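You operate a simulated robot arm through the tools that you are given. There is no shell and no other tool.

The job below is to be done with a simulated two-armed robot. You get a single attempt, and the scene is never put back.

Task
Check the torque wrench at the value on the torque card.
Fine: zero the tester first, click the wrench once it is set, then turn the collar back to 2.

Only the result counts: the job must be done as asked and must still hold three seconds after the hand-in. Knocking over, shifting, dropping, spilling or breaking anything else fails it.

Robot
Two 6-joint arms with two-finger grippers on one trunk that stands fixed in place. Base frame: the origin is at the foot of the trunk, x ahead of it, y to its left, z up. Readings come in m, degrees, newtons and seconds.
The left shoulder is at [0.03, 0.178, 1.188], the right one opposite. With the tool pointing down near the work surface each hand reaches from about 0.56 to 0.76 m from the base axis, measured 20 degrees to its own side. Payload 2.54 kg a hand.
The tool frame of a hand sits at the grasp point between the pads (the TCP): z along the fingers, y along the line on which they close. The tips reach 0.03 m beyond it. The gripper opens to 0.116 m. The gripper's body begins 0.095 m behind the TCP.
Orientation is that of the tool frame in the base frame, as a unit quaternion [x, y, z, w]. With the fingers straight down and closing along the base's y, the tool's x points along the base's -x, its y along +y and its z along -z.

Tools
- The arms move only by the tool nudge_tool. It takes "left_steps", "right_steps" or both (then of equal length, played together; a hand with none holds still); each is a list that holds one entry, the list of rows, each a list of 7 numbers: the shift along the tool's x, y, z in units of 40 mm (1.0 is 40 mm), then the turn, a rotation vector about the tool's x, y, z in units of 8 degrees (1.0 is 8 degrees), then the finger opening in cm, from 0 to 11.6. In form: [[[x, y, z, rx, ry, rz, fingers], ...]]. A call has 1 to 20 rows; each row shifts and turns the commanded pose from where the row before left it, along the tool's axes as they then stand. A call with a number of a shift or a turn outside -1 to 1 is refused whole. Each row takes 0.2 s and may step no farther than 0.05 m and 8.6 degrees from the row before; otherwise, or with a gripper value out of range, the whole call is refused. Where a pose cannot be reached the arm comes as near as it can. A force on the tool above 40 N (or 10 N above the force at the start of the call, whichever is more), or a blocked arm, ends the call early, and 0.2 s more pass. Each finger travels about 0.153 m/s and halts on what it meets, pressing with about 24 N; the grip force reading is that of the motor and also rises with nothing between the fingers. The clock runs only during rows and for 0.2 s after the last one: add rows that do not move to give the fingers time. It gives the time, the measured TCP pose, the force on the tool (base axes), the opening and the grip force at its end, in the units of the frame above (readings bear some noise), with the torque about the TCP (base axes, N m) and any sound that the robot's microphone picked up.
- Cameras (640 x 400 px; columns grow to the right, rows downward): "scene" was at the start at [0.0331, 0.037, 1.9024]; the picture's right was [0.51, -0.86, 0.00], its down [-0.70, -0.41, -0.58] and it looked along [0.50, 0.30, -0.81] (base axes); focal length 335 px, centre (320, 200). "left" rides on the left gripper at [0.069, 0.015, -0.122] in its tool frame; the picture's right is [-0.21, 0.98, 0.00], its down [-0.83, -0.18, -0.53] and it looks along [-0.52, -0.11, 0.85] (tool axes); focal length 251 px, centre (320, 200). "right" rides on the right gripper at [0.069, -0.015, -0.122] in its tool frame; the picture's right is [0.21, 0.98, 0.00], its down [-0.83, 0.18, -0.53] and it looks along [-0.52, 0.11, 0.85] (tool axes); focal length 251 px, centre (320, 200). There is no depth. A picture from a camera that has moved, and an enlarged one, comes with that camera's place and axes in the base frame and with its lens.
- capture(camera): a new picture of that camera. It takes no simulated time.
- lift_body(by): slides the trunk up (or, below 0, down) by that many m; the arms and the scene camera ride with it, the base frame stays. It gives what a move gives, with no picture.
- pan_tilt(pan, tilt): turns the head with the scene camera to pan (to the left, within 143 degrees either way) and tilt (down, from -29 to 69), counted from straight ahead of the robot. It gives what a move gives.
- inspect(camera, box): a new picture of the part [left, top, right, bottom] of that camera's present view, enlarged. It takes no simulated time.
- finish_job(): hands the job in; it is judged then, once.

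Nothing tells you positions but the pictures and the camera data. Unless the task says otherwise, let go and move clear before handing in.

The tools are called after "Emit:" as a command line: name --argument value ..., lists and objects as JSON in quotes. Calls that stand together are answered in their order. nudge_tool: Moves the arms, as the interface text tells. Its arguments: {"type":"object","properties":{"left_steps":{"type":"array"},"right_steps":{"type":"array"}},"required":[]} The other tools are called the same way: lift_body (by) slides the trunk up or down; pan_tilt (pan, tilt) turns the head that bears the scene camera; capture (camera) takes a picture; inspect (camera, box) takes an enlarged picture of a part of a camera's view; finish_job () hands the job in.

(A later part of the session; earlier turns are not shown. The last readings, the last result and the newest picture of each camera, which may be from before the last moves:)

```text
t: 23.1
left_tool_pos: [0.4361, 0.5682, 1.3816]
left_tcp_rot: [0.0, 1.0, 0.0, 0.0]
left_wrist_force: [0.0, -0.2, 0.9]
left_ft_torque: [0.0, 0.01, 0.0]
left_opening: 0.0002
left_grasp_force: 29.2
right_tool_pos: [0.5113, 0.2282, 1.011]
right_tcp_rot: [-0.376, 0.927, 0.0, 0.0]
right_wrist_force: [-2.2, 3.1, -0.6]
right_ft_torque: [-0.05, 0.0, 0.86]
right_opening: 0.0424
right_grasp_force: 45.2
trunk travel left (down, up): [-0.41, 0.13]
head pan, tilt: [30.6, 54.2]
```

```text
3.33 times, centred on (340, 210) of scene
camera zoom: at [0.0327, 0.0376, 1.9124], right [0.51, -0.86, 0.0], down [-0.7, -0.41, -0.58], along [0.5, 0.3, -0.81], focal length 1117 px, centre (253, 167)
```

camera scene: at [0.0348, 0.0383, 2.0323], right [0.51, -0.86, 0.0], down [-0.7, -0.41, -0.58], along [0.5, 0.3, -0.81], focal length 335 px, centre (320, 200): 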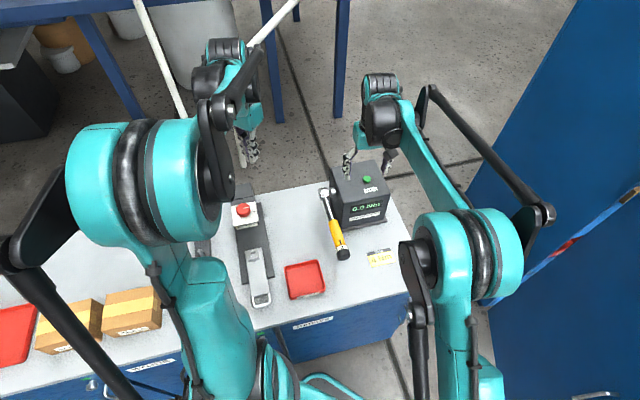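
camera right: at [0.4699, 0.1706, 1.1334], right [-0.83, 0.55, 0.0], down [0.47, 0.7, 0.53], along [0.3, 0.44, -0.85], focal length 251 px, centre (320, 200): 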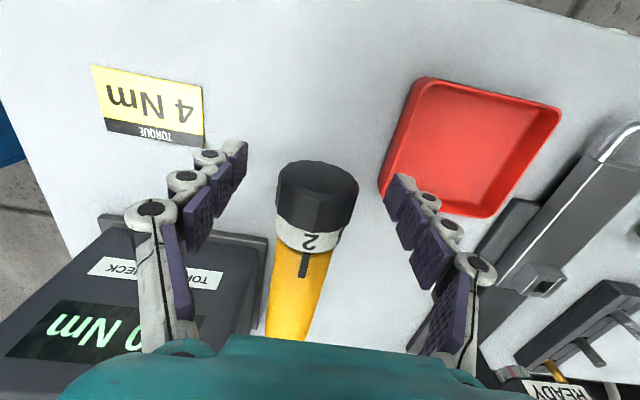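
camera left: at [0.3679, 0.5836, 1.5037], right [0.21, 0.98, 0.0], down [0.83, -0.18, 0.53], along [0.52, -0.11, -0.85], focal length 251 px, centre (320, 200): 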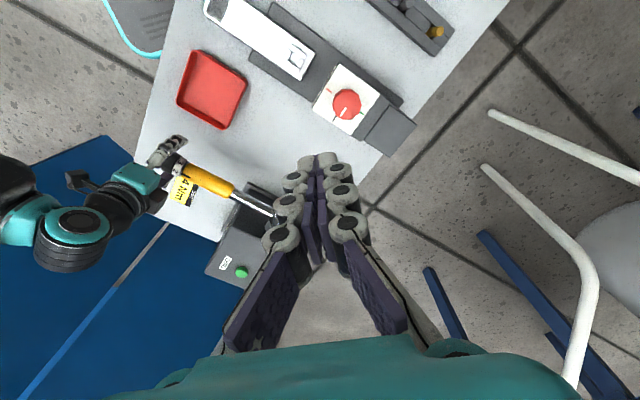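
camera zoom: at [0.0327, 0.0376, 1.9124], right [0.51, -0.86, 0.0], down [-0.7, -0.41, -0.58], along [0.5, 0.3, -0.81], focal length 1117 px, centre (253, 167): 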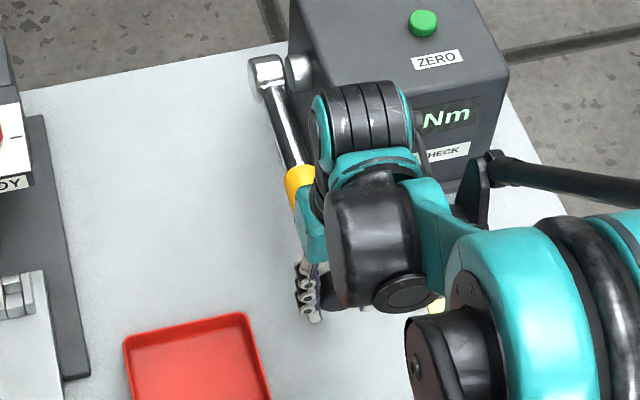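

The knob is gripped at 42 mm with only a small sideways load and some twist. I'll ease the hand slightly to relieve both and look at the readings.

Emit:
nudge_tool --right_steps '[[[0, 0.02, 0, 0, 0, -0.1, 3.5], [0, 0, 0, 0, 0, 0, 3.5]]]'

```text
t: 23.7
left_tool_pos: [0.4351, 0.57, 1.3824]
left_tcp_rot: [0.0, 1.0, 0.0, 0.0]
left_wrist_force: [-0.4, -0.3, -0.1]
left_ft_torque: [0.02, 0.01, 0.0]
left_opening: 0.0001
left_grasp_force: 28.7
right_tool_pos: [0.5112, 0.2277, 1.0107]
right_tcp_rot: [-0.38, 0.925, -0.001, 0.0]
right_wrist_force: [-2.1, 2.1, 1.5]
right_ft_torque: [0.16, -0.1, -0.66]
right_opening: 0.0424
right_grasp_force: 44.8
trunk travel left (down, up): [-0.41, 0.13]
head pan, tilt: [30.6, 54.2]
```

The twist can be nulled by a hair's turn back. Next I'll begin leaning the hand, 8 degrees first, and watch the forces and the collar.

Emit:
nudge_tool --right_steps '[[[0, 0.01, 0, 0, 0, 0.045, 3.5], [0, 0, 0, -0.5, 0, 0, 3.5], [0, 0, 0, -0.5, 0, 0, 3.5]]]'

Emit:
inspect --camera "right" --box '[200, 120, 440, 280]'

Emit:
inspect --camera "left" --box '[130, 120, 290, 220]'

```text
t: 24.5
left_tool_pos: [0.4363, 0.5678, 1.3815]
left_tcp_rot: [0.0, 1.0, 0.0, 0.0]
left_wrist_force: [0.0, 0.2, -0.9]
left_ft_torque: [-0.01, 0.05, 0.02]
left_opening: 0.0
left_grasp_force: 28.4
right_tool_pos: [0.5109, 0.2279, 1.0103]
right_tcp_rot: [-0.377, 0.923, 0.065, -0.027]
right_wrist_force: [0.6, -4.4, 0.4]
right_ft_torque: [-0.03, 0.0, 1.19]
right_opening: 0.0424
right_grasp_force: 44.9
trunk travel left (down, up): [-0.41, 0.13]
head pan, tilt: [30.6, 54.2]
```

```text
2.50 times, centred on (320, 200) of right
camera zoom: at [0.4837, 0.1578, 1.1291], right [-0.83, 0.54, 0.14], down [0.52, 0.65, 0.55], along [0.21, 0.53, -0.82], focal length 629 px, centre (320, 200)
```

zoom: 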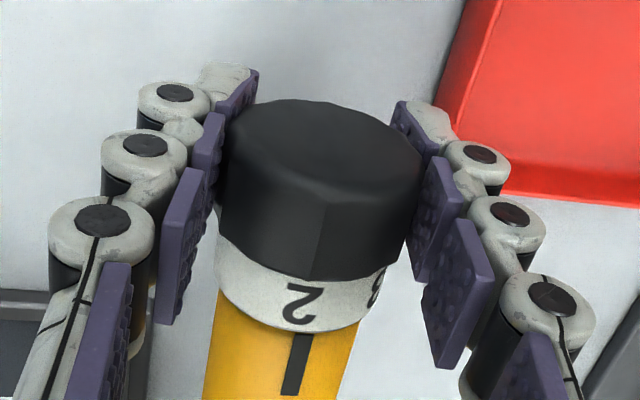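

```text
4.00 times, centred on (210, 170) of left
camera zoom: at [0.3685, 0.5829, 1.5037], right [0.21, 0.98, 0.0], down [0.83, -0.18, 0.53], along [0.52, -0.11, -0.85], focal length 1006 px, centre (760, 320)
```

zoom: 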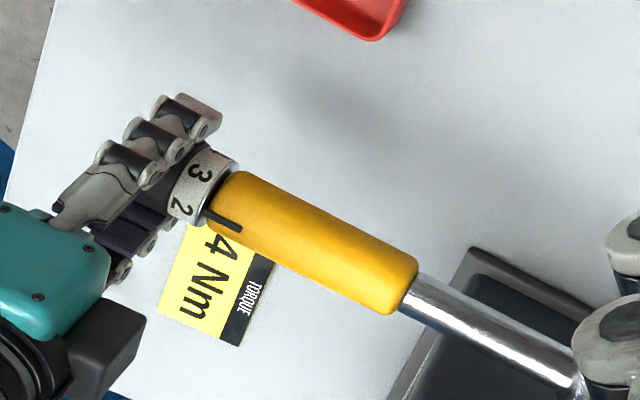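

The collar turns with the hand and 3 is moving toward the mark, with almost no vertical load. I'll continue in steps.

Emit:
nudge_tool --right_steps '[[[0, 0, 0, -0.8, 0, 0, 3.5], [0, 0, 0, -0.8, 0, 0, 3.5]]]'

Emit:
inspect --camera "scene" --box '[280, 150, 400, 270]'

```text
t: 25.1
left_tool_pos: [0.436, 0.5678, 1.3796]
left_tcp_rot: [0.0, 1.0, 0.0, 0.0]
left_wrist_force: [0.7, -0.1, 0.7]
left_ft_torque: [-0.02, -0.01, 0.0]
left_opening: 0.0001
left_grasp_force: 28.7
right_tool_pos: [0.5115, 0.2292, 1.0096]
right_tcp_rot: [-0.372, 0.911, 0.168, -0.069]
right_wrist_force: [0.6, -5.2, -2.4]
right_ft_torque: [-0.51, 0.52, 1.25]
right_opening: 0.0424
right_grasp_force: 44.9
trunk travel left (down, up): [-0.41, 0.13]
head pan, tilt: [30.6, 54.2]
```

```text
3.33 times, centred on (340, 210) of scene
camera zoom: at [0.0337, 0.0363, 1.9123], right [0.51, -0.86, 0.0], down [-0.7, -0.41, -0.58], along [0.5, 0.3, -0.81], focal length 1117 px, centre (253, 167)
```

zoom: 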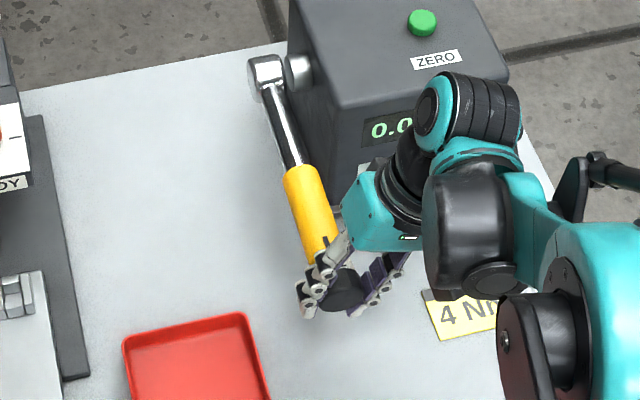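

Emit:
nudge_tool --right_steps '[[[0, -0.02, 0, -0.8, 0, 0, 3.5], [0, 0, 0, -0.8, 0, 0, 3.5]]]'

```text
t: 25.7
left_tool_pos: [0.4356, 0.5682, 1.3812]
left_tcp_rot: [0.001, 1.0, 0.0, 0.0]
left_wrist_force: [0.1, -0.2, 0.0]
left_ft_torque: [0.02, 0.02, -0.04]
left_opening: 0.0
left_grasp_force: 28.2
right_tool_pos: [0.5116, 0.2282, 1.011]
right_tcp_rot: [-0.362, 0.886, 0.269, -0.109]
right_wrist_force: [-2.1, -3.4, -1.1]
right_ft_torque: [-0.29, 0.22, 1.56]
right_opening: 0.0426
right_grasp_force: 45.3
trunk travel left (down, up): [-0.41, 0.13]
head pan, tilt: [30.6, 54.2]
```

Emit:
nudge_tool --right_steps '[[[0, 0, 0, -0.8, 0.03, -0.045, 3.5], [0, 0, 0, -0.8, 0, 0, 3.5]]]'

Emit:
inspect --camera "right" --box '[200, 120, 440, 280]'

Emit:
inspect --camera "left" --box '[130, 120, 290, 220]'

Emit:
inspect --camera "scene" --box '[280, 150, 400, 270]'

```text
t: 26.3
left_tool_pos: [0.4362, 0.5668, 1.3817]
left_tcp_rot: [0.0, 1.0, -0.001, 0.0]
left_wrist_force: [0.6, 0.8, 0.6]
left_ft_torque: [0.0, -0.01, 0.01]
left_opening: 0.0
left_grasp_force: 28.5
right_tool_pos: [0.5114, 0.2284, 1.0111]
right_tcp_rot: [-0.351, 0.849, 0.365, -0.15]
right_wrist_force: [-1.6, -5.2, -0.6]
right_ft_torque: [-0.18, 0.15, 0.5]
right_opening: 0.0424
right_grasp_force: 44.8
trunk travel left (down, up): [-0.41, 0.13]
head pan, tilt: [30.6, 54.2]
```

```text
2.50 times, centred on (320, 200) of right
camera zoom: at [0.5314, 0.1101, 1.0836], right [-0.63, 0.33, 0.71], down [0.77, 0.4, 0.5], along [-0.12, 0.86, -0.5], focal length 629 px, centre (320, 200)
```

zoom: 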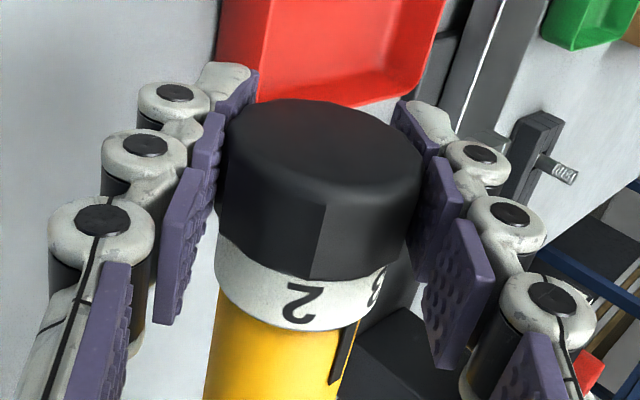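

```text
4.00 times, centred on (210, 170) of left
camera zoom: at [0.368, 0.5829, 1.5039], right [0.21, 0.98, 0.0], down [0.83, -0.18, 0.53], along [0.52, -0.11, -0.85], focal length 1006 px, centre (760, 320)
```

zoom: 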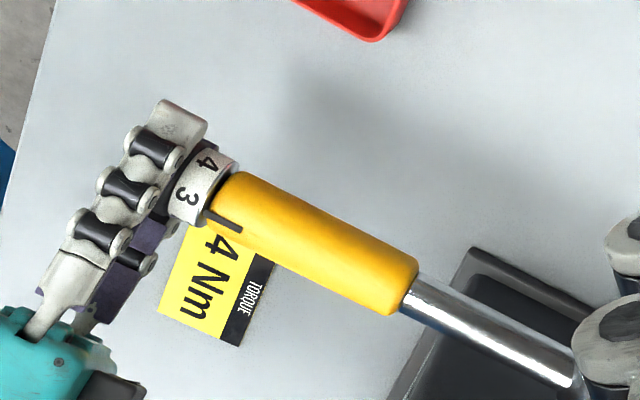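

```text
3.33 times, centred on (340, 210) of scene
camera zoom: at [0.0327, 0.036, 1.9124], right [0.51, -0.86, 0.0], down [-0.7, -0.41, -0.59], along [0.5, 0.3, -0.81], focal length 1117 px, centre (253, 167)
```

zoom: 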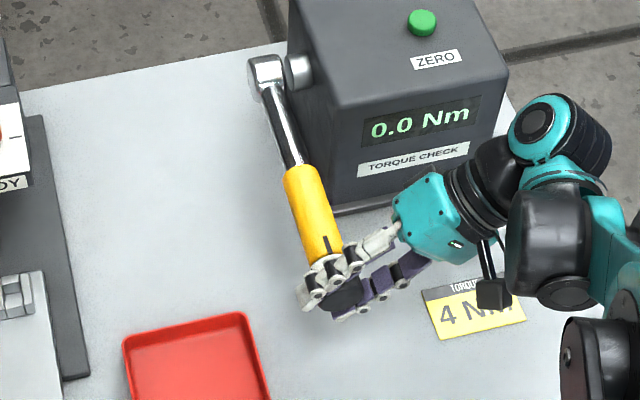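

The 3 is almost at the mark after about 46 degrees, and the tester still reads 0.0 Nm. I'll turn a little farther to bring 3 to the mark, then regrip for the second stroke.

Emit:
nudge_tool --right_steps '[[[0.01, 0, 0, -0.5, 0, 0, 3.5], [0, 0, 0, -0.5, 0, 0, 3.5]]]'

Emit:
inspect --camera "left" --box '[150, 130, 230, 180]'

Emit:
inspect --camera "scene" --box '[280, 150, 400, 270]'

```text
t: 26.9
left_tool_pos: [0.4408, 0.5689, 1.3799]
left_tcp_rot: [0.0, 1.0, -0.001, -0.001]
left_wrist_force: [0.2, 0.4, 0.5]
left_ft_torque: [0.01, 0.01, 0.01]
left_opening: 0.0002
left_grasp_force: 27.8
right_tool_pos: [0.5101, 0.2294, 1.0147]
right_tcp_rot: [-0.337, 0.823, 0.422, -0.174]
right_wrist_force: [21.7, 8.9, -3.8]
right_ft_torque: [-0.5, 0.45, 0.8]
right_opening: 0.0424
right_grasp_force: 44.8
right hand out of reach, approached as far as the arm can: row 2
trunk travel left (down, up): [-0.41, 0.13]
head pan, tilt: [30.6, 54.2]
```

```text
8.00 times, centred on (190, 155) of left
camera zoom: at [0.3723, 0.5854, 1.5019], right [0.21, 0.98, 0.0], down [0.83, -0.18, 0.53], along [0.52, -0.12, -0.85], focal length 2012 px, centre (1360, 560)
```

zoom: 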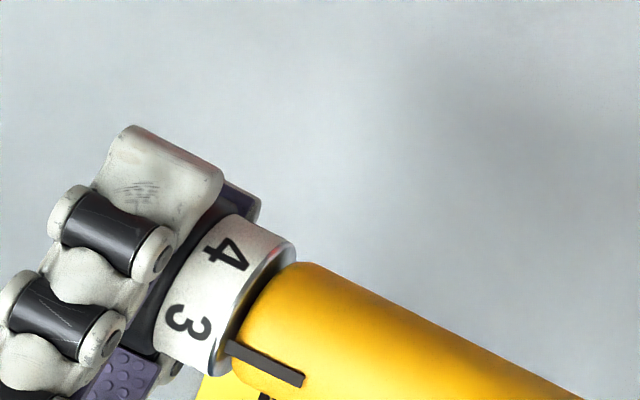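

```text
3.33 times, centred on (340, 210) of scene
camera zoom: at [0.0382, 0.0391, 1.9122], right [0.51, -0.86, 0.0], down [-0.7, -0.41, -0.58], along [0.5, 0.3, -0.81], focal length 1117 px, centre (253, 167)
```

zoom: 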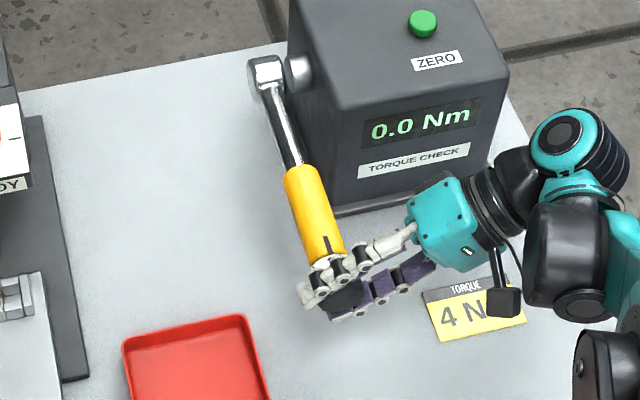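

The arm hit its reach limit on the last step and now pulls along the handle. I'll step back 4 degrees to relieve that, then open the fingers.

Emit:
nudge_tool --right_steps '[[[0, 0, 0, 0.5, 0, 0, 3.5], [0, 0, 0, 0, 0, 0, 3.5]]]'

```text
t: 27.5
left_tool_pos: [0.441, 0.5689, 1.3805]
left_tcp_rot: [0.0, 1.0, 0.0, -0.002]
left_wrist_force: [0.0, 0.2, 0.5]
left_ft_torque: [0.0, 0.01, -0.01]
left_opening: 0.0002
left_grasp_force: 28.3
right_tool_pos: [0.511, 0.2286, 1.0143]
right_tcp_rot: [-0.344, 0.837, 0.394, -0.162]
right_wrist_force: [28.0, 6.0, 2.8]
right_ft_torque: [0.74, -0.77, -0.4]
right_opening: 0.0425
right_grasp_force: 44.7
trunk travel left (down, up): [-0.41, 0.13]
head pan, tilt: [30.6, 54.2]
```

Emit:
nudge_tool --right_steps '[[[-0.045, -0.02, -0.03, 0, 0, 0, 3.5], [0, 0, 0, 0, 0, 0, 3.5]]]'

```text
t: 28.1
left_tool_pos: [0.4395, 0.5697, 1.3802]
left_tcp_rot: [0.001, 1.0, 0.0, -0.001]
left_wrist_force: [-0.9, -0.4, -0.6]
left_ft_torque: [0.01, -0.03, 0.0]
left_opening: 0.0001
left_grasp_force: 29.4
right_tool_pos: [0.5114, 0.2285, 1.0156]
right_tcp_rot: [-0.345, 0.836, 0.394, -0.162]
right_wrist_force: [16.9, 6.5, -1.3]
right_ft_torque: [0.05, -0.05, -0.58]
right_opening: 0.0422
right_grasp_force: 45.1
trunk travel left (down, up): [-0.41, 0.13]
head pan, tilt: [30.6, 54.2]
```

Emit:
nudge_tool --right_steps '[[[-0.085, -0.024, -0.029, 0, 0, 0, 3.5], [0, 0, 0, 0, 0, 0, 3.5]]]'

Emit:
inspect --camera "left" --box '[130, 120, 290, 220]'

Emit:
inspect --camera "scene" --box '[280, 150, 400, 270]'

```text
t: 28.7
left_tool_pos: [0.4369, 0.5687, 1.3823]
left_tcp_rot: [0.0, 1.0, 0.0, 0.0]
left_wrist_force: [-0.4, 0.1, 0.1]
left_ft_torque: [0.03, 0.03, 0.0]
left_opening: 0.0001
left_grasp_force: 28.2
right_tool_pos: [0.5112, 0.2275, 1.0156]
right_tcp_rot: [-0.346, 0.836, 0.392, -0.165]
right_wrist_force: [-17.0, -3.3, -22.1]
right_ft_torque: [-0.22, 0.24, -0.08]
right_opening: 0.0423
right_grasp_force: 44.7
trunk travel left (down, up): [-0.41, 0.13]
head pan, tilt: [30.6, 54.2]
```

```text
4.00 times, centred on (210, 170) of left
camera zoom: at [0.3678, 0.5838, 1.5034], right [0.21, 0.98, 0.0], down [0.83, -0.18, 0.53], along [0.52, -0.11, -0.85], focal length 1006 px, centre (760, 320)
```

zoom: 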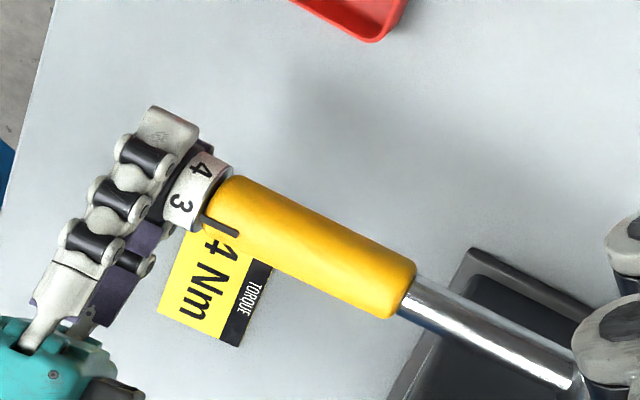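

```text
3.33 times, centred on (340, 210) of scene
camera zoom: at [0.0318, 0.0371, 1.9122], right [0.51, -0.86, 0.0], down [-0.7, -0.41, -0.59], along [0.5, 0.3, -0.81], focal length 1117 px, centre (253, 167)
```

zoom: 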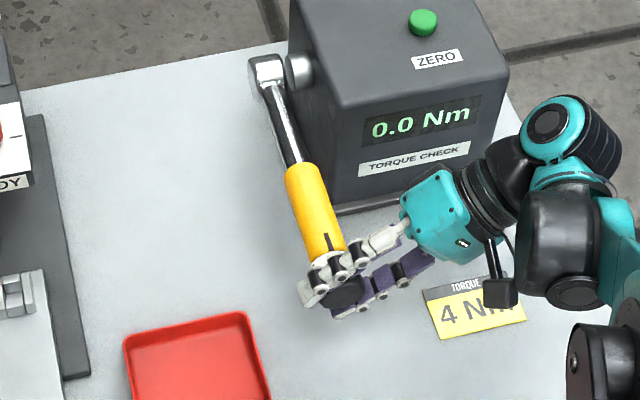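

The load flipped: the hand is now pushing the wrench up and back. I'll ease it down and back in small steps before letting go.

Emit:
nudge_tool --right_steps '[[[0.03, -0.03, 0.06, 0, 0, 0, 3.5], [0, 0, 0, 0, 0, 0, 3.5]]]'

```text
t: 29.3
left_tool_pos: [0.4344, 0.569, 1.3812]
left_tcp_rot: [0.0, 1.0, 0.0, 0.001]
left_wrist_force: [0.4, -0.5, 0.4]
left_ft_torque: [0.02, 0.02, 0.01]
left_opening: 0.0001
left_grasp_force: 28.4
right_tool_pos: [0.5113, 0.2284, 1.015]
right_tcp_rot: [-0.346, 0.836, 0.394, -0.163]
right_wrist_force: [-4.8, -2.2, -1.2]
right_ft_torque: [0.18, -0.24, 0.95]
right_opening: 0.0426
right_grasp_force: 45.3
trunk travel left (down, up): [-0.41, 0.13]
head pan, tilt: [30.6, 54.2]
```

The forces are nearly relaxed now, so I'll open the fingers.

Emit:
nudge_tool --right_steps '[[[0, 0, 0, 0, 0, 0, 5], [0, 0, 0, 0, 0, 0, 7], [0, 0, 0, 0, 0, 0, 8.5], [0, 0, 0, 0, 0, 0, 8.5]]]'

Emit:
inspect --camera "left" --box '[150, 130, 230, 180]'

Emit:
inspect --camera "scene" --box '[280, 150, 400, 270]'

Emit:
inspect --camera "right" --box '[200, 120, 440, 280]'

```text
t: 30.3
left_tool_pos: [0.437, 0.5689, 1.382]
left_tcp_rot: [0.0, 1.0, 0.001, -0.001]
left_wrist_force: [0.5, -0.2, -0.3]
left_ft_torque: [0.0, -0.02, 0.03]
left_opening: 0.0
left_grasp_force: 28.8
right_tool_pos: [0.5107, 0.2286, 1.0133]
right_tcp_rot: [-0.345, 0.836, 0.393, -0.163]
right_wrist_force: [-0.1, 0.4, -0.1]
right_ft_torque: [0.01, 0.01, -0.01]
right_opening: 0.0849
right_grasp_force: 0.0
trunk travel left (down, up): [-0.41, 0.13]
head pan, tilt: [30.6, 54.2]
```

```text
8.00 times, centred on (190, 155) of left
camera zoom: at [0.3683, 0.5837, 1.5035], right [0.21, 0.98, 0.0], down [0.83, -0.18, 0.53], along [0.52, -0.11, -0.85], focal length 2012 px, centre (1360, 560)
```

zoom: 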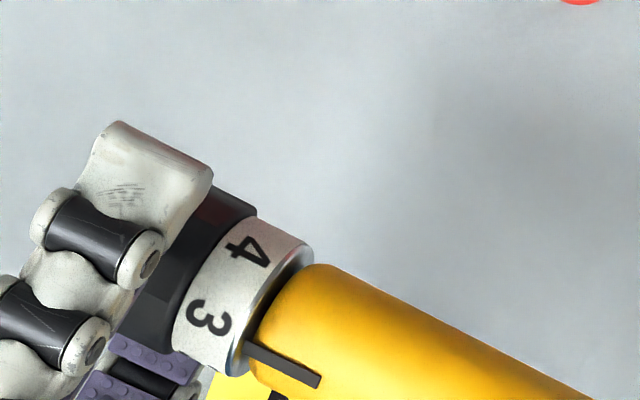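

```text
3.33 times, centred on (340, 210) of scene
camera zoom: at [0.0331, 0.0371, 1.9124], right [0.51, -0.86, 0.0], down [-0.7, -0.41, -0.58], along [0.5, 0.3, -0.81], focal length 1117 px, centre (253, 167)
```

zoom: 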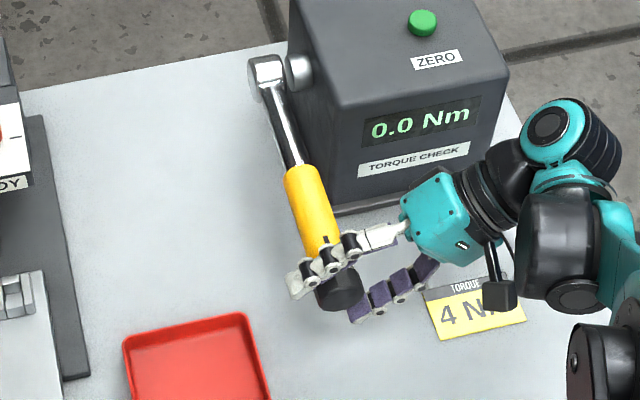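

```text
2.50 times, centred on (320, 200) of right
camera zoom: at [0.5347, 0.1065, 1.08], right [-0.59, 0.29, 0.75], down [0.79, 0.37, 0.48], along [-0.14, 0.88, -0.45], focal length 629 px, centre (320, 200)
```

zoom: 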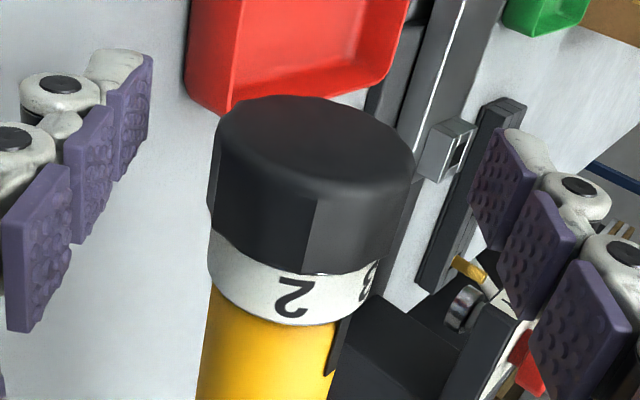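

The collar is now just short of 3, and nothing else has moved. I'll swing the open hand back past upright to lean about 20 degrees left for the second stroke.

Emit:
nudge_tool --right_steps '[[[0, 0, 0, 1, 0, 0, 8.8], [0, 0, 0, 1, 0, 0, 8.8], [0, 0, 0, 1, 0, 0, 8.8], [0, 0, 0, 1, 0, 0, 8.8], [0, 0, 0, 1, 0, 0, 8.8], [0, 0, 0, 1, 0, 0, 8.8], [0, 0, 0, 1, 0, 0, 8.8], [0, 0, 0, 1, 0, 0, 8.8], [0, 0, 0, 0.75, 0, 0, 8.8]]]'

Emit:
inspect --camera "right" --box '[200, 120, 440, 280]'

Emit:
capture --camera "left"

Emit:
capture --camera "scene"

```text
t: 32.3
left_tool_pos: [0.4362, 0.5677, 1.3805]
left_tcp_rot: [0.0, 1.0, -0.001, 0.0]
left_wrist_force: [-0.6, 0.6, -0.6]
left_ft_torque: [-0.01, 0.01, 0.04]
left_opening: 0.0
left_grasp_force: 28.7
right_tool_pos: [0.5111, 0.2274, 1.0131]
right_tcp_rot: [-0.376, 0.911, -0.158, 0.066]
right_wrist_force: [-0.4, -0.8, 0.2]
right_ft_torque: [-0.02, -0.02, 0.02]
right_opening: 0.0881
right_grasp_force: 0.1
trunk travel left (down, up): [-0.41, 0.13]
head pan, tilt: [30.6, 54.2]
```

```text
2.50 times, centred on (320, 200) of right
camera zoom: at [0.4422, 0.1993, 1.1337], right [-0.8, 0.5, -0.33], down [0.34, 0.83, 0.44], along [0.5, 0.24, -0.83], focal length 629 px, centre (320, 200)
```

zoom: 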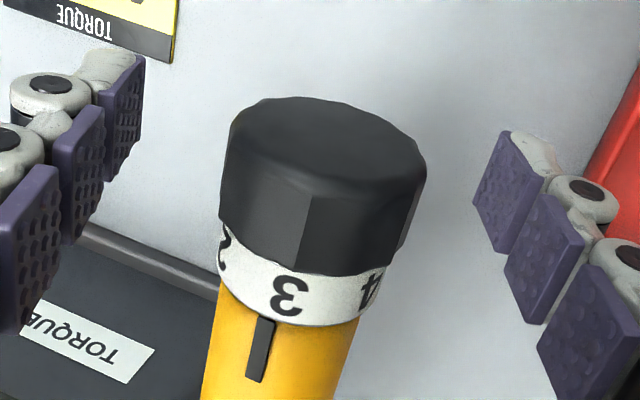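

```text
taken
camera left: at [0.3681, 0.5843, 1.5033], right [0.21, 0.98, 0.0], down [0.83, -0.18, 0.53], along [0.52, -0.11, -0.85], focal length 251 px, centre (320, 200)
```

left: 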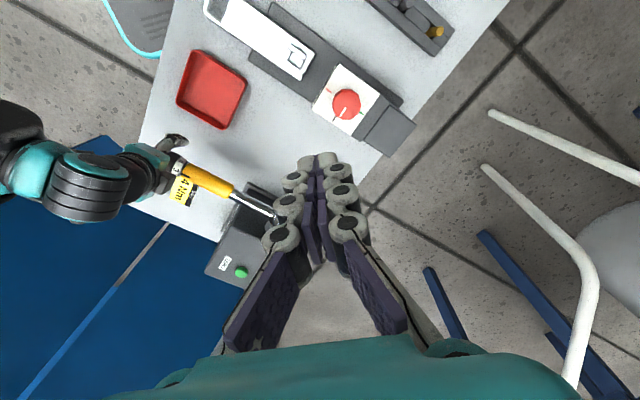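

```text
taken
camera scene: at [0.0327, 0.0379, 1.9124], right [0.51, -0.86, 0.0], down [-0.7, -0.41, -0.58], along [0.5, 0.3, -0.81], focal length 335 px, centre (320, 200)
```

scene: 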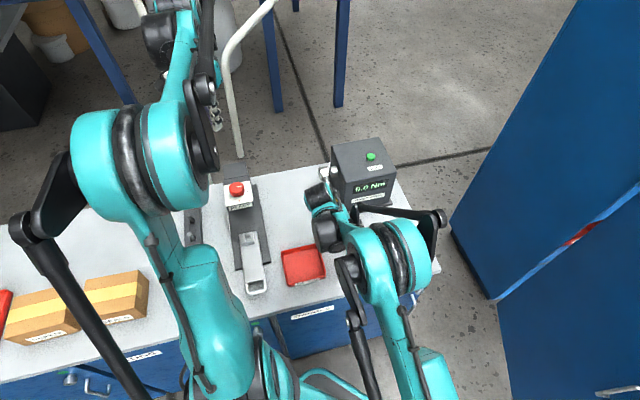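

This view shows 2, 3 and 4 about 60 degrees apart, with 3 still about 10 degrees short of the mark, so roughly 70 degrees remain to reach 4. I'll lean 7 degrees farther left, drop 2 mm and grip.

Emit:
nudge_tool --right_steps '[[[0, 0.023, 0.045, 0.9, 0, 0, 8], [0, 0, 0, 0, 0, 0, 6], [0, 0, 0, 0, 0, 0, 5.2], [0, 0, 0, 0, 0, 0, 5.2]]]'

Emit:
inspect --camera "right" --box '[200, 120, 440, 280]'

```text
t: 33.3
left_tool_pos: [0.4356, 0.5692, 1.3807]
left_tcp_rot: [-0.001, 1.0, -0.001, 0.0]
left_wrist_force: [-0.4, -1.4, -0.1]
left_ft_torque: [0.01, 0.02, -0.03]
left_opening: 0.0004
left_grasp_force: 28.7
right_tool_pos: [0.5105, 0.2285, 1.0111]
right_tcp_rot: [-0.371, 0.899, -0.214, 0.089]
right_wrist_force: [0.3, 0.1, -0.6]
right_ft_torque: [0.0, -0.02, -0.03]
right_opening: 0.052
right_grasp_force: 0.0
trunk travel left (down, up): [-0.41, 0.13]
head pan, tilt: [30.6, 54.2]
```

```text
2.50 times, centred on (320, 200) of right
camera zoom: at [0.4316, 0.2097, 1.1272], right [-0.77, 0.47, -0.44], down [0.3, 0.87, 0.39], along [0.57, 0.17, -0.81], focal length 629 px, centre (320, 200)
```

zoom: 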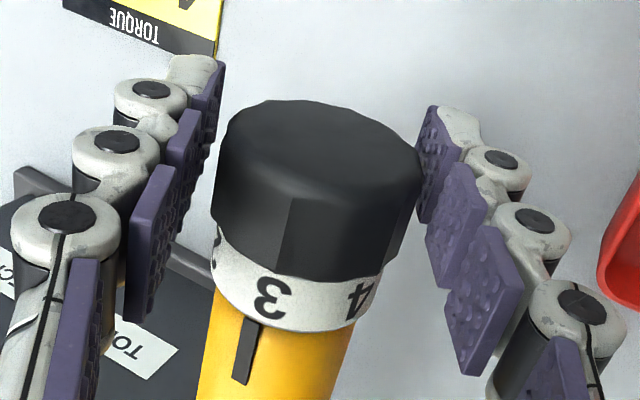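

Emit:
nudge_tool --right_steps '[[[0, 0, 0, 0, 0, 0, 4.8], [0, 0, 0, 0, 0, 0, 4.5], [0, 0, 0, 0, 0, 0, 4.2], [0, 0, 0, 0, 0, 0, 3.5], [0, 0, 0, 0, 0, 0, 3.5]]]'

Emit:
inspect --camera "right" --box '[200, 120, 440, 280]'

```text
t: 34.5
left_tool_pos: [0.4369, 0.5686, 1.3806]
left_tcp_rot: [0.0, 1.0, 0.0, 0.001]
left_wrist_force: [-0.3, 0.2, -0.5]
left_ft_torque: [-0.01, 0.03, 0.01]
left_opening: 0.0002
left_grasp_force: 28.1
right_tool_pos: [0.5115, 0.2294, 1.0118]
right_tcp_rot: [-0.37, 0.9, -0.214, 0.088]
right_wrist_force: [-0.4, 0.6, -0.5]
right_ft_torque: [-0.03, -0.02, -0.19]
right_opening: 0.042
right_grasp_force: 44.9
trunk travel left (down, up): [-0.41, 0.13]
head pan, tilt: [30.6, 54.2]
```

```text
2.50 times, centred on (320, 200) of right
camera zoom: at [0.4317, 0.2095, 1.1272], right [-0.77, 0.47, -0.44], down [0.3, 0.87, 0.39], along [0.57, 0.17, -0.81], focal length 629 px, centre (320, 200)
```

zoom: 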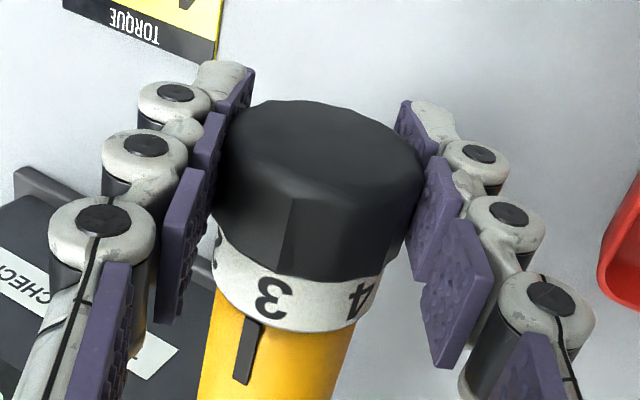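

The grip is almost load-free. I'll begin the second stroke.

Emit:
nudge_tool --right_steps '[[[0, 0, 0, -0.8, 0, 0, 3.5], [0, 0, 0, -0.8, 0, 0, 3.5], [0, 0, 0, -0.8, 0, 0, 3.5]]]'

```text
t: 35.3
left_tool_pos: [0.4369, 0.5688, 1.3815]
left_tcp_rot: [0.0, 1.0, 0.0, 0.0]
left_wrist_force: [-0.1, -0.1, -0.4]
left_ft_torque: [0.05, 0.0, 0.01]
left_opening: 0.0004
left_grasp_force: 28.3
right_tool_pos: [0.5099, 0.2279, 1.0122]
right_tcp_rot: [-0.381, 0.922, -0.06, 0.026]
right_wrist_force: [0.6, 0.3, -0.9]
right_ft_torque: [-0.14, 0.11, 0.58]
right_opening: 0.0418
right_grasp_force: 44.7
trunk travel left (down, up): [-0.41, 0.13]
head pan, tilt: [30.6, 54.2]
```

Emit:
nudge_tool --right_steps '[[[0, 0, 0, -0.8, 0, 0, 3.5], [0, 0, 0, -0.8, 0, 0, 3.5], [0, 0, 0, -0.8, 0, 0, 3.5]]]'

Emit:
inspect --camera "right" --box '[200, 120, 440, 280]'

Emit:
inspect --camera "left" --box '[150, 130, 230, 180]'

```text
t: 36.1
left_tool_pos: [0.4366, 0.568, 1.3819]
left_tcp_rot: [0.0, 1.0, 0.001, -0.001]
left_wrist_force: [-0.2, 0.1, 0.4]
left_ft_torque: [0.04, 0.04, 0.02]
left_opening: 0.0001
left_grasp_force: 28.9
right_tool_pos: [0.5111, 0.2283, 1.0116]
right_tcp_rot: [-0.38, 0.919, 0.095, -0.039]
right_wrist_force: [0.4, 1.1, -0.2]
right_ft_torque: [-0.12, 0.14, 0.81]
right_opening: 0.042
right_grasp_force: 45.3
trunk travel left (down, up): [-0.41, 0.13]
head pan, tilt: [30.6, 54.2]
```

```text
2.50 times, centred on (320, 200) of right
camera zoom: at [0.4892, 0.1518, 1.1278], right [-0.83, 0.53, 0.2], down [0.54, 0.63, 0.56], along [0.17, 0.57, -0.8], focal length 629 px, centre (320, 200)
```

zoom: 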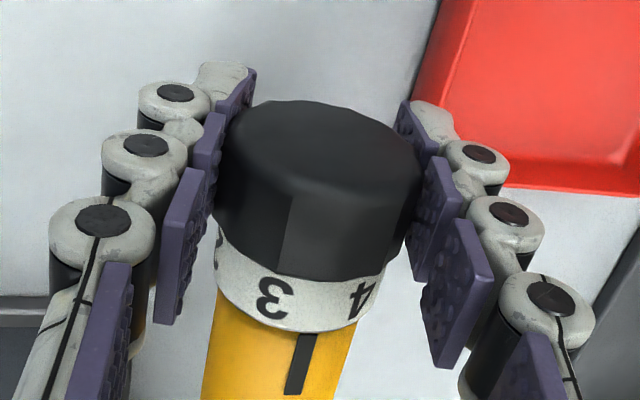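

```text
8.00 times, centred on (190, 155) of left
camera zoom: at [0.3689, 0.5837, 1.5034], right [0.21, 0.98, 0.0], down [0.83, -0.18, 0.53], along [0.52, -0.11, -0.85], focal length 2012 px, centre (1360, 560)
```

zoom: 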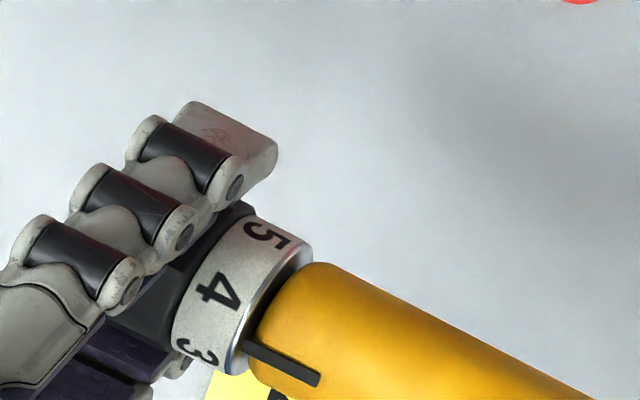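

Emit:
nudge_tool --right_steps '[[[0, 0, 0, -0.8, 0.01, -0.035, 3.5], [0, 0, 0, -0.8, 0, 0, 3.5], [0, 0, 0, -0.8, 0, 0, 3.5]]]'

Emit:
inspect --camera "right" --box '[200, 120, 440, 280]'

Emit:
inspect --camera "left" --box '[150, 130, 230, 180]'

Emit:
inspect --camera "scene" --box '[320, 200, 370, 250]'

```text
t: 36.9
left_tool_pos: [0.4364, 0.5683, 1.3811]
left_tcp_rot: [0.0, 1.0, 0.0, 0.0]
left_wrist_force: [-0.1, -0.2, -0.4]
left_ft_torque: [0.01, -0.02, 0.0]
left_opening: 0.0
left_grasp_force: 28.6
right_tool_pos: [0.5107, 0.2272, 1.0106]
right_tcp_rot: [-0.37, 0.89, 0.246, -0.102]
right_wrist_force: [1.0, -1.4, -2.4]
right_ft_torque: [-0.47, 0.48, 0.99]
right_opening: 0.042
right_grasp_force: 44.8
trunk travel left (down, up): [-0.41, 0.13]
head pan, tilt: [30.6, 54.2]
```

```text
2.50 times, centred on (320, 200) of right
camera zoom: at [0.5155, 0.1261, 1.1086], right [-0.75, 0.44, 0.5], down [0.67, 0.5, 0.55], along [-0.01, 0.75, -0.67], focal length 629 px, centre (320, 200)
```

zoom: 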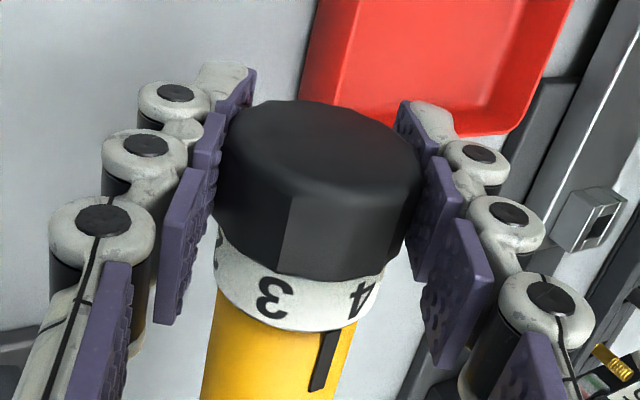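

```text
8.00 times, centred on (190, 155) of left
camera zoom: at [0.3691, 0.5834, 1.5034], right [0.21, 0.98, 0.0], down [0.83, -0.18, 0.53], along [0.52, -0.11, -0.85], focal length 2012 px, centre (1360, 560)
```

zoom: 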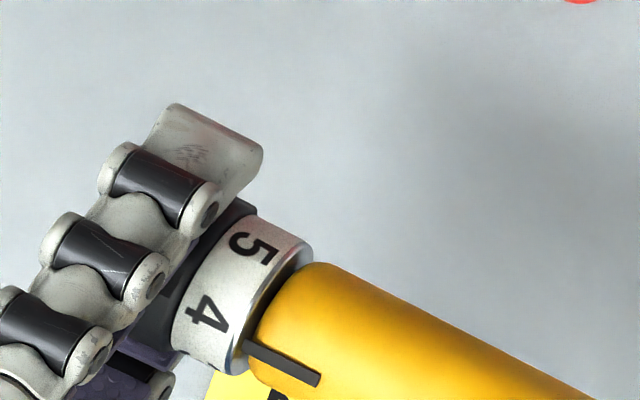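

```text
8.00 times, centred on (345, 225) of scene
camera zoom: at [0.0342, 0.0365, 1.9123], right [0.51, -0.86, 0.0], down [-0.7, -0.41, -0.58], along [0.5, 0.3, -0.81], focal length 2680 px, centre (120, 0)
```

zoom: 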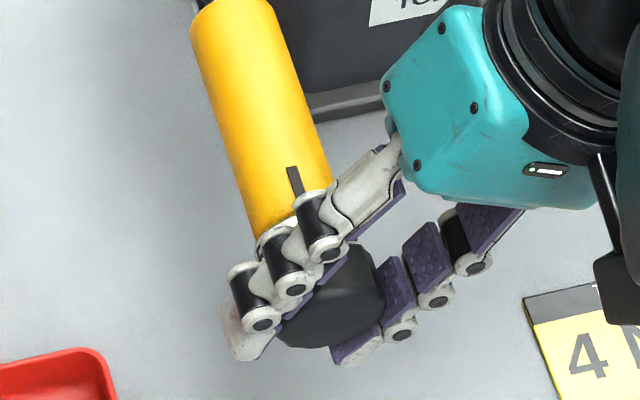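

The 4 is about 12 degrees short of where 2 sat at the start. I'll turn it 12 degrees more, which stays within the range that worked before.

Emit:
nudge_tool --right_steps '[[[0, 0, 0, -0.75, 0.01, -0.03, 3.5], [0, 0, 0, -0.75, 0, 0, 3.5], [0, 0, 0, 0, 0, 0, 3.5]]]'

Emit:
inspect --camera "left" --box '[150, 130, 230, 180]'

Emit:
inspect --camera "right" --box '[200, 120, 440, 280]'

```text
t: 37.7
left_tool_pos: [0.4368, 0.5689, 1.3815]
left_tcp_rot: [0.001, 1.0, 0.0, -0.001]
left_wrist_force: [0.5, -0.2, 0.3]
left_ft_torque: [0.03, 0.01, 0.01]
left_opening: 0.0
left_grasp_force: 28.2
right_tool_pos: [0.5114, 0.2287, 1.0108]
right_tcp_rot: [-0.36, 0.858, 0.338, -0.141]
right_wrist_force: [1.6, -0.2, -0.4]
right_ft_torque: [-0.08, 0.15, 0.19]
right_opening: 0.0421
right_grasp_force: 44.9
trunk travel left (down, up): [-0.41, 0.13]
head pan, tilt: [30.6, 54.2]
```

```text
8.00 times, centred on (190, 155) of left
camera zoom: at [0.3688, 0.5838, 1.5034], right [0.21, 0.98, 0.0], down [0.83, -0.18, 0.53], along [0.52, -0.11, -0.85], focal length 2012 px, centre (1360, 560)
```

zoom: 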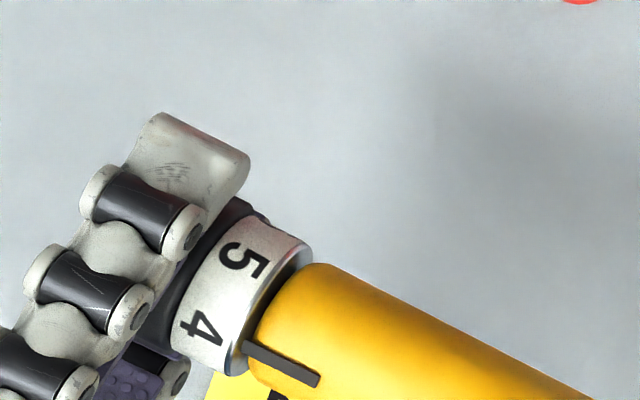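

```text
2.50 times, centred on (320, 200) of right
camera zoom: at [0.5289, 0.113, 1.0908], right [-0.66, 0.35, 0.66], down [0.74, 0.43, 0.52], along [-0.1, 0.83, -0.54], focal length 629 px, centre (320, 200)
```

zoom: 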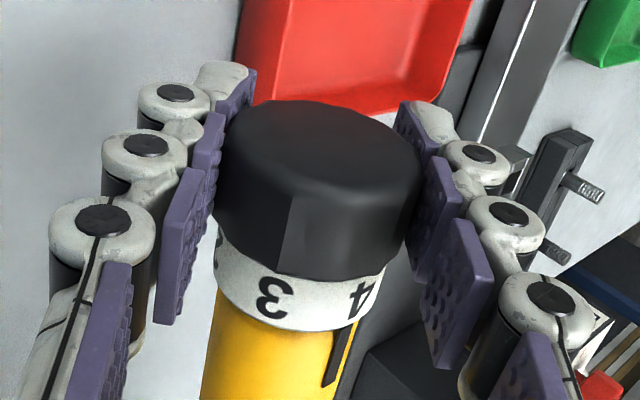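

The 4 now appears where 2 was at the start. I'll open the fingers and swing the hand upright to check the setting.

Emit:
nudge_tool --right_steps '[[[0, 0, 0, 0, 0, 0, 5], [0, 0, 0, 0, 0, 0, 7], [0, 0, 0, 0, 0, 0, 8.8], [0, 0, 0, 0, 0, 0, 8.8], [0, 0, 0, 1, 0, 0, 8.8], [0, 0, 0, 1, 0, 0, 8.8], [0, 0, 0, 1, 0, 0, 8.8], [0, 0, 0, 1, 0, 0, 8.8], [0, 0, 0, 1, 0, 0, 8.8], [0, 0, 0, 0.38, 0, 0, 8.8]]]'

Emit:
inspect --camera "right" --box '[200, 120, 440, 280]'

Emit:
inspect --camera "left" --box '[150, 130, 230, 180]'

```text
t: 39.9
left_tool_pos: [0.4368, 0.5684, 1.3802]
left_tcp_rot: [0.0, 1.0, 0.0, -0.001]
left_wrist_force: [0.2, 0.0, 0.0]
left_ft_torque: [-0.01, 0.0, 0.01]
left_opening: 0.0
left_grasp_force: 28.5
right_tool_pos: [0.5101, 0.2283, 1.0107]
right_tcp_rot: [-0.386, 0.923, -0.002, 0.002]
right_wrist_force: [-0.4, 0.7, 0.0]
right_ft_torque: [0.03, -0.02, -0.02]
right_opening: 0.0881
right_grasp_force: 0.0
trunk travel left (down, up): [-0.41, 0.13]
head pan, tilt: [30.6, 54.2]
```

```text
2.50 times, centred on (320, 200) of right
camera zoom: at [0.4715, 0.1695, 1.1332], right [-0.85, 0.53, -0.01], down [0.45, 0.72, 0.53], along [0.29, 0.45, -0.85], focal length 629 px, centre (320, 200)
```

zoom: 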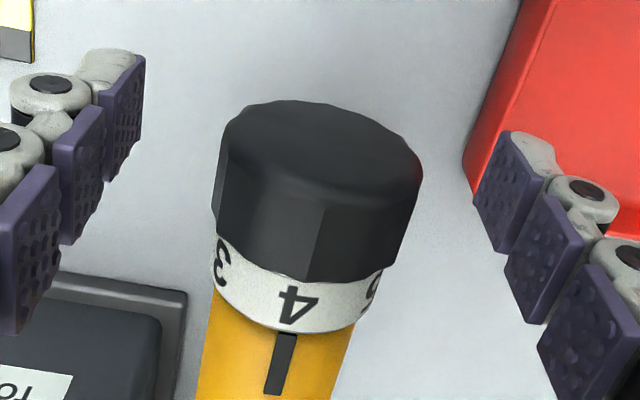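

```text
8.00 times, centred on (190, 155) of left
camera zoom: at [0.3684, 0.5838, 1.5035], right [0.21, 0.98, 0.0], down [0.83, -0.18, 0.53], along [0.52, -0.11, -0.85], focal length 2012 px, centre (1360, 560)
```

zoom: 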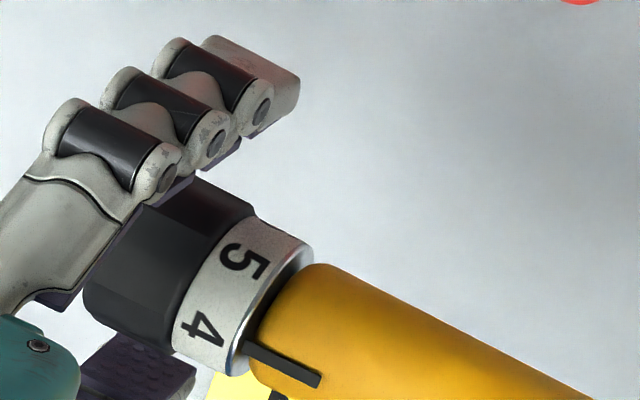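

The collar reads 4 at the mark just as 2 did before, with the same facet alignment. Next I'll raise the hand, close the fingers and move over the yellow handle to press it down for the click.

Emit:
nudge_tool --right_steps '[[[0, 0, -0.8, 0, 0, 0, 8.8], [0, 0, -0.9, 0, 0, 0, 8.8], [0, 0, -0.8, 0, 0, 0, 5], [-0.55, 0, 0, 0, 0, 0, 2], [-0.55, 0, 0, 0, 0, 0, 0], [0, 0, 0, 0, 0, 0, 0]]]'

Emit:
capture --camera "right"

Emit:
inspect --camera "left" --box '[130, 120, 290, 220]'

```text
t: 41.3
left_tool_pos: [0.4358, 0.5671, 1.3822]
left_tcp_rot: [-0.001, 1.0, 0.0, 0.0]
left_wrist_force: [0.5, 0.3, -0.8]
left_ft_torque: [0.03, -0.01, 0.02]
left_opening: 0.0
left_grasp_force: 28.8
right_tool_pos: [0.5417, 0.2576, 1.1113]
right_tcp_rot: [-0.386, 0.922, -0.001, 0.002]
right_wrist_force: [0.8, -0.1, 0.7]
right_ft_torque: [0.01, -0.03, -0.01]
right_opening: 0.0
right_grasp_force: 23.7
trunk travel left (down, up): [-0.41, 0.13]
head pan, tilt: [30.6, 54.2]
```

```text
taken
camera right: at [0.5028, 0.1994, 1.233], right [-0.85, 0.53, 0.0], down [0.45, 0.72, 0.53], along [0.29, 0.45, -0.85], focal length 251 px, centre (320, 200)
```

right: 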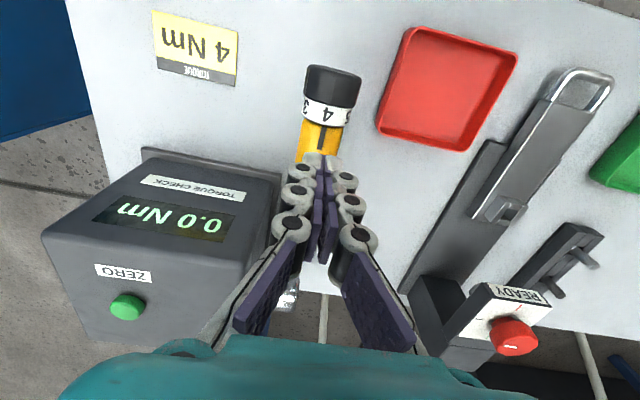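

```text
4.00 times, centred on (210, 170) of left
camera zoom: at [0.3677, 0.5832, 1.5039], right [0.21, 0.98, 0.0], down [0.83, -0.18, 0.53], along [0.52, -0.11, -0.85], focal length 1006 px, centre (760, 320)
```

zoom: 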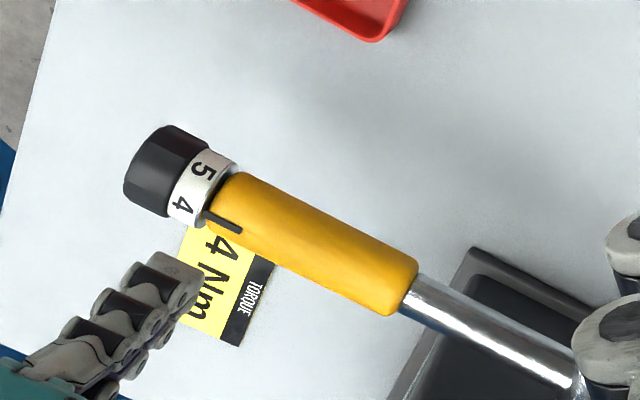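

The collar shows 4 clearly and the fingertips are over the handle. I'll descend close to it.

Emit:
nudge_tool --right_steps '[[[0, 0, 0.6, 0, 0, 0, 0], [0, 0, 0.5, 0, 0, 0, 0], [0, 0, 0, 0, 0, 0, 0]]]'

Emit:
inspect --camera "right" --box '[200, 60, 440, 220]'

Emit:
inspect --camera "left" --box '[130, 120, 290, 220]'

```text
t: 42.1
left_tool_pos: [0.4374, 0.5685, 1.3808]
left_tcp_rot: [0.0, 1.0, 0.0, 0.0]
left_wrist_force: [0.9, 1.1, 0.1]
left_ft_torque: [0.01, 0.04, -0.03]
left_opening: 0.0
left_grasp_force: 28.4
right_tool_pos: [0.5434, 0.2599, 1.0664]
right_tcp_rot: [-0.387, 0.922, -0.001, 0.0]
right_wrist_force: [-0.7, 1.1, 0.0]
right_ft_torque: [-0.01, 0.01, 0.0]
right_opening: 0.0002
right_grasp_force: 24.3
trunk travel left (down, up): [-0.41, 0.13]
head pan, tilt: [30.6, 54.2]
```

```text
2.50 times, centred on (320, 140) of right
camera zoom: at [0.5041, 0.1999, 1.1886], right [-0.85, 0.53, 0.0], down [0.45, 0.72, 0.53], along [0.29, 0.45, -0.85], focal length 629 px, centre (320, 350)
```

zoom: 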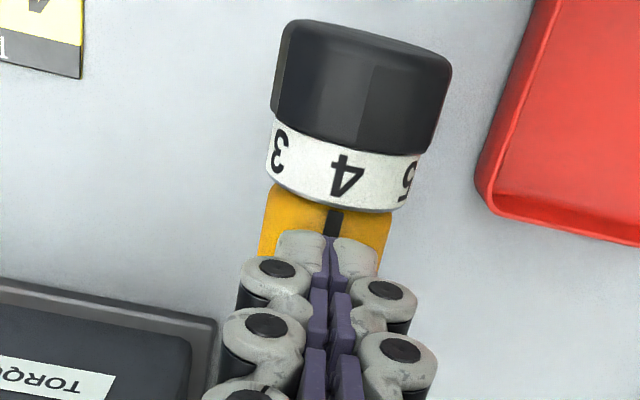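

```text
4.00 times, centred on (210, 170) of left
camera zoom: at [0.3682, 0.5838, 1.5036], right [0.21, 0.98, 0.0], down [0.83, -0.18, 0.53], along [0.52, -0.11, -0.85], focal length 1006 px, centre (760, 320)
```

zoom: 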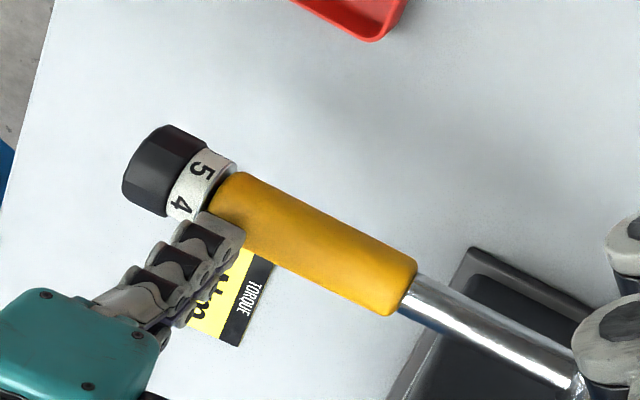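

The tips are centred on the mark just above the handle. I'll press down in millimetre steps.

Emit:
nudge_tool --right_steps '[[[0, 0, 0.06, 0, 0, 0, 0], [0, 0, 0.06, 0, 0, 0, 0], [0, 0, 0.06, 0, 0, 0, 0]]]'

```text
t: 42.9
left_tool_pos: [0.4363, 0.5679, 1.381]
left_tcp_rot: [0.0, 1.0, 0.0, 0.0]
left_wrist_force: [0.5, 1.1, 0.4]
left_ft_torque: [-0.03, 0.02, 0.0]
left_opening: 0.0
left_grasp_force: 28.4
right_tool_pos: [0.5426, 0.2593, 1.0577]
right_tcp_rot: [-0.386, 0.922, -0.002, 0.001]
right_wrist_force: [0.3, 0.4, 0.1]
right_ft_torque: [0.0, -0.04, 0.02]
right_opening: 0.0002
right_grasp_force: 23.5
trunk travel left (down, up): [-0.41, 0.13]
head pan, tilt: [30.6, 54.2]
```

Emit:
nudge_tool --right_steps '[[[0, 0, 0.03, 0, 0, 0, 0], [0, 0, 0.03, 0, 0, 0, 0]]]'

```text
t: 43.5
left_tool_pos: [0.4357, 0.5684, 1.3816]
left_tcp_rot: [0.001, 1.0, 0.0, 0.001]
left_wrist_force: [0.3, -0.3, -0.4]
left_ft_torque: [0.0, -0.02, -0.02]
left_opening: 0.0
left_grasp_force: 28.4
right_tool_pos: [0.5415, 0.2585, 1.0577]
right_tcp_rot: [-0.386, 0.923, -0.001, 0.001]
right_wrist_force: [0.6, -0.7, -0.3]
right_ft_torque: [0.06, 0.01, -0.02]
right_opening: 0.0001
right_grasp_force: 23.7
trunk travel left (down, up): [-0.41, 0.13]
head pan, tilt: [30.6, 54.2]
```

Emit:
nudge_tool --right_steps '[[[0, 0, 0.03, 0, 0, 0, 0], [0, 0, 0.03, 0, 0, 0, 0]]]'

```text
t: 44.1
left_tool_pos: [0.4357, 0.5675, 1.382]
left_tcp_rot: [0.0, 1.0, 0.0, 0.0]
left_wrist_force: [0.7, 0.4, 0.2]
left_ft_torque: [-0.01, -0.02, 0.01]
left_opening: 0.0001
left_grasp_force: 27.9
right_tool_pos: [0.5411, 0.2594, 1.0555]
right_tcp_rot: [-0.386, 0.922, -0.001, 0.002]
right_wrist_force: [-0.3, -0.5, 2.0]
right_ft_torque: [0.02, -0.03, 0.04]
right_opening: 0.0003
right_grasp_force: 24.0
trunk travel left (down, up): [-0.41, 0.13]
head pan, tilt: [30.6, 54.2]
```

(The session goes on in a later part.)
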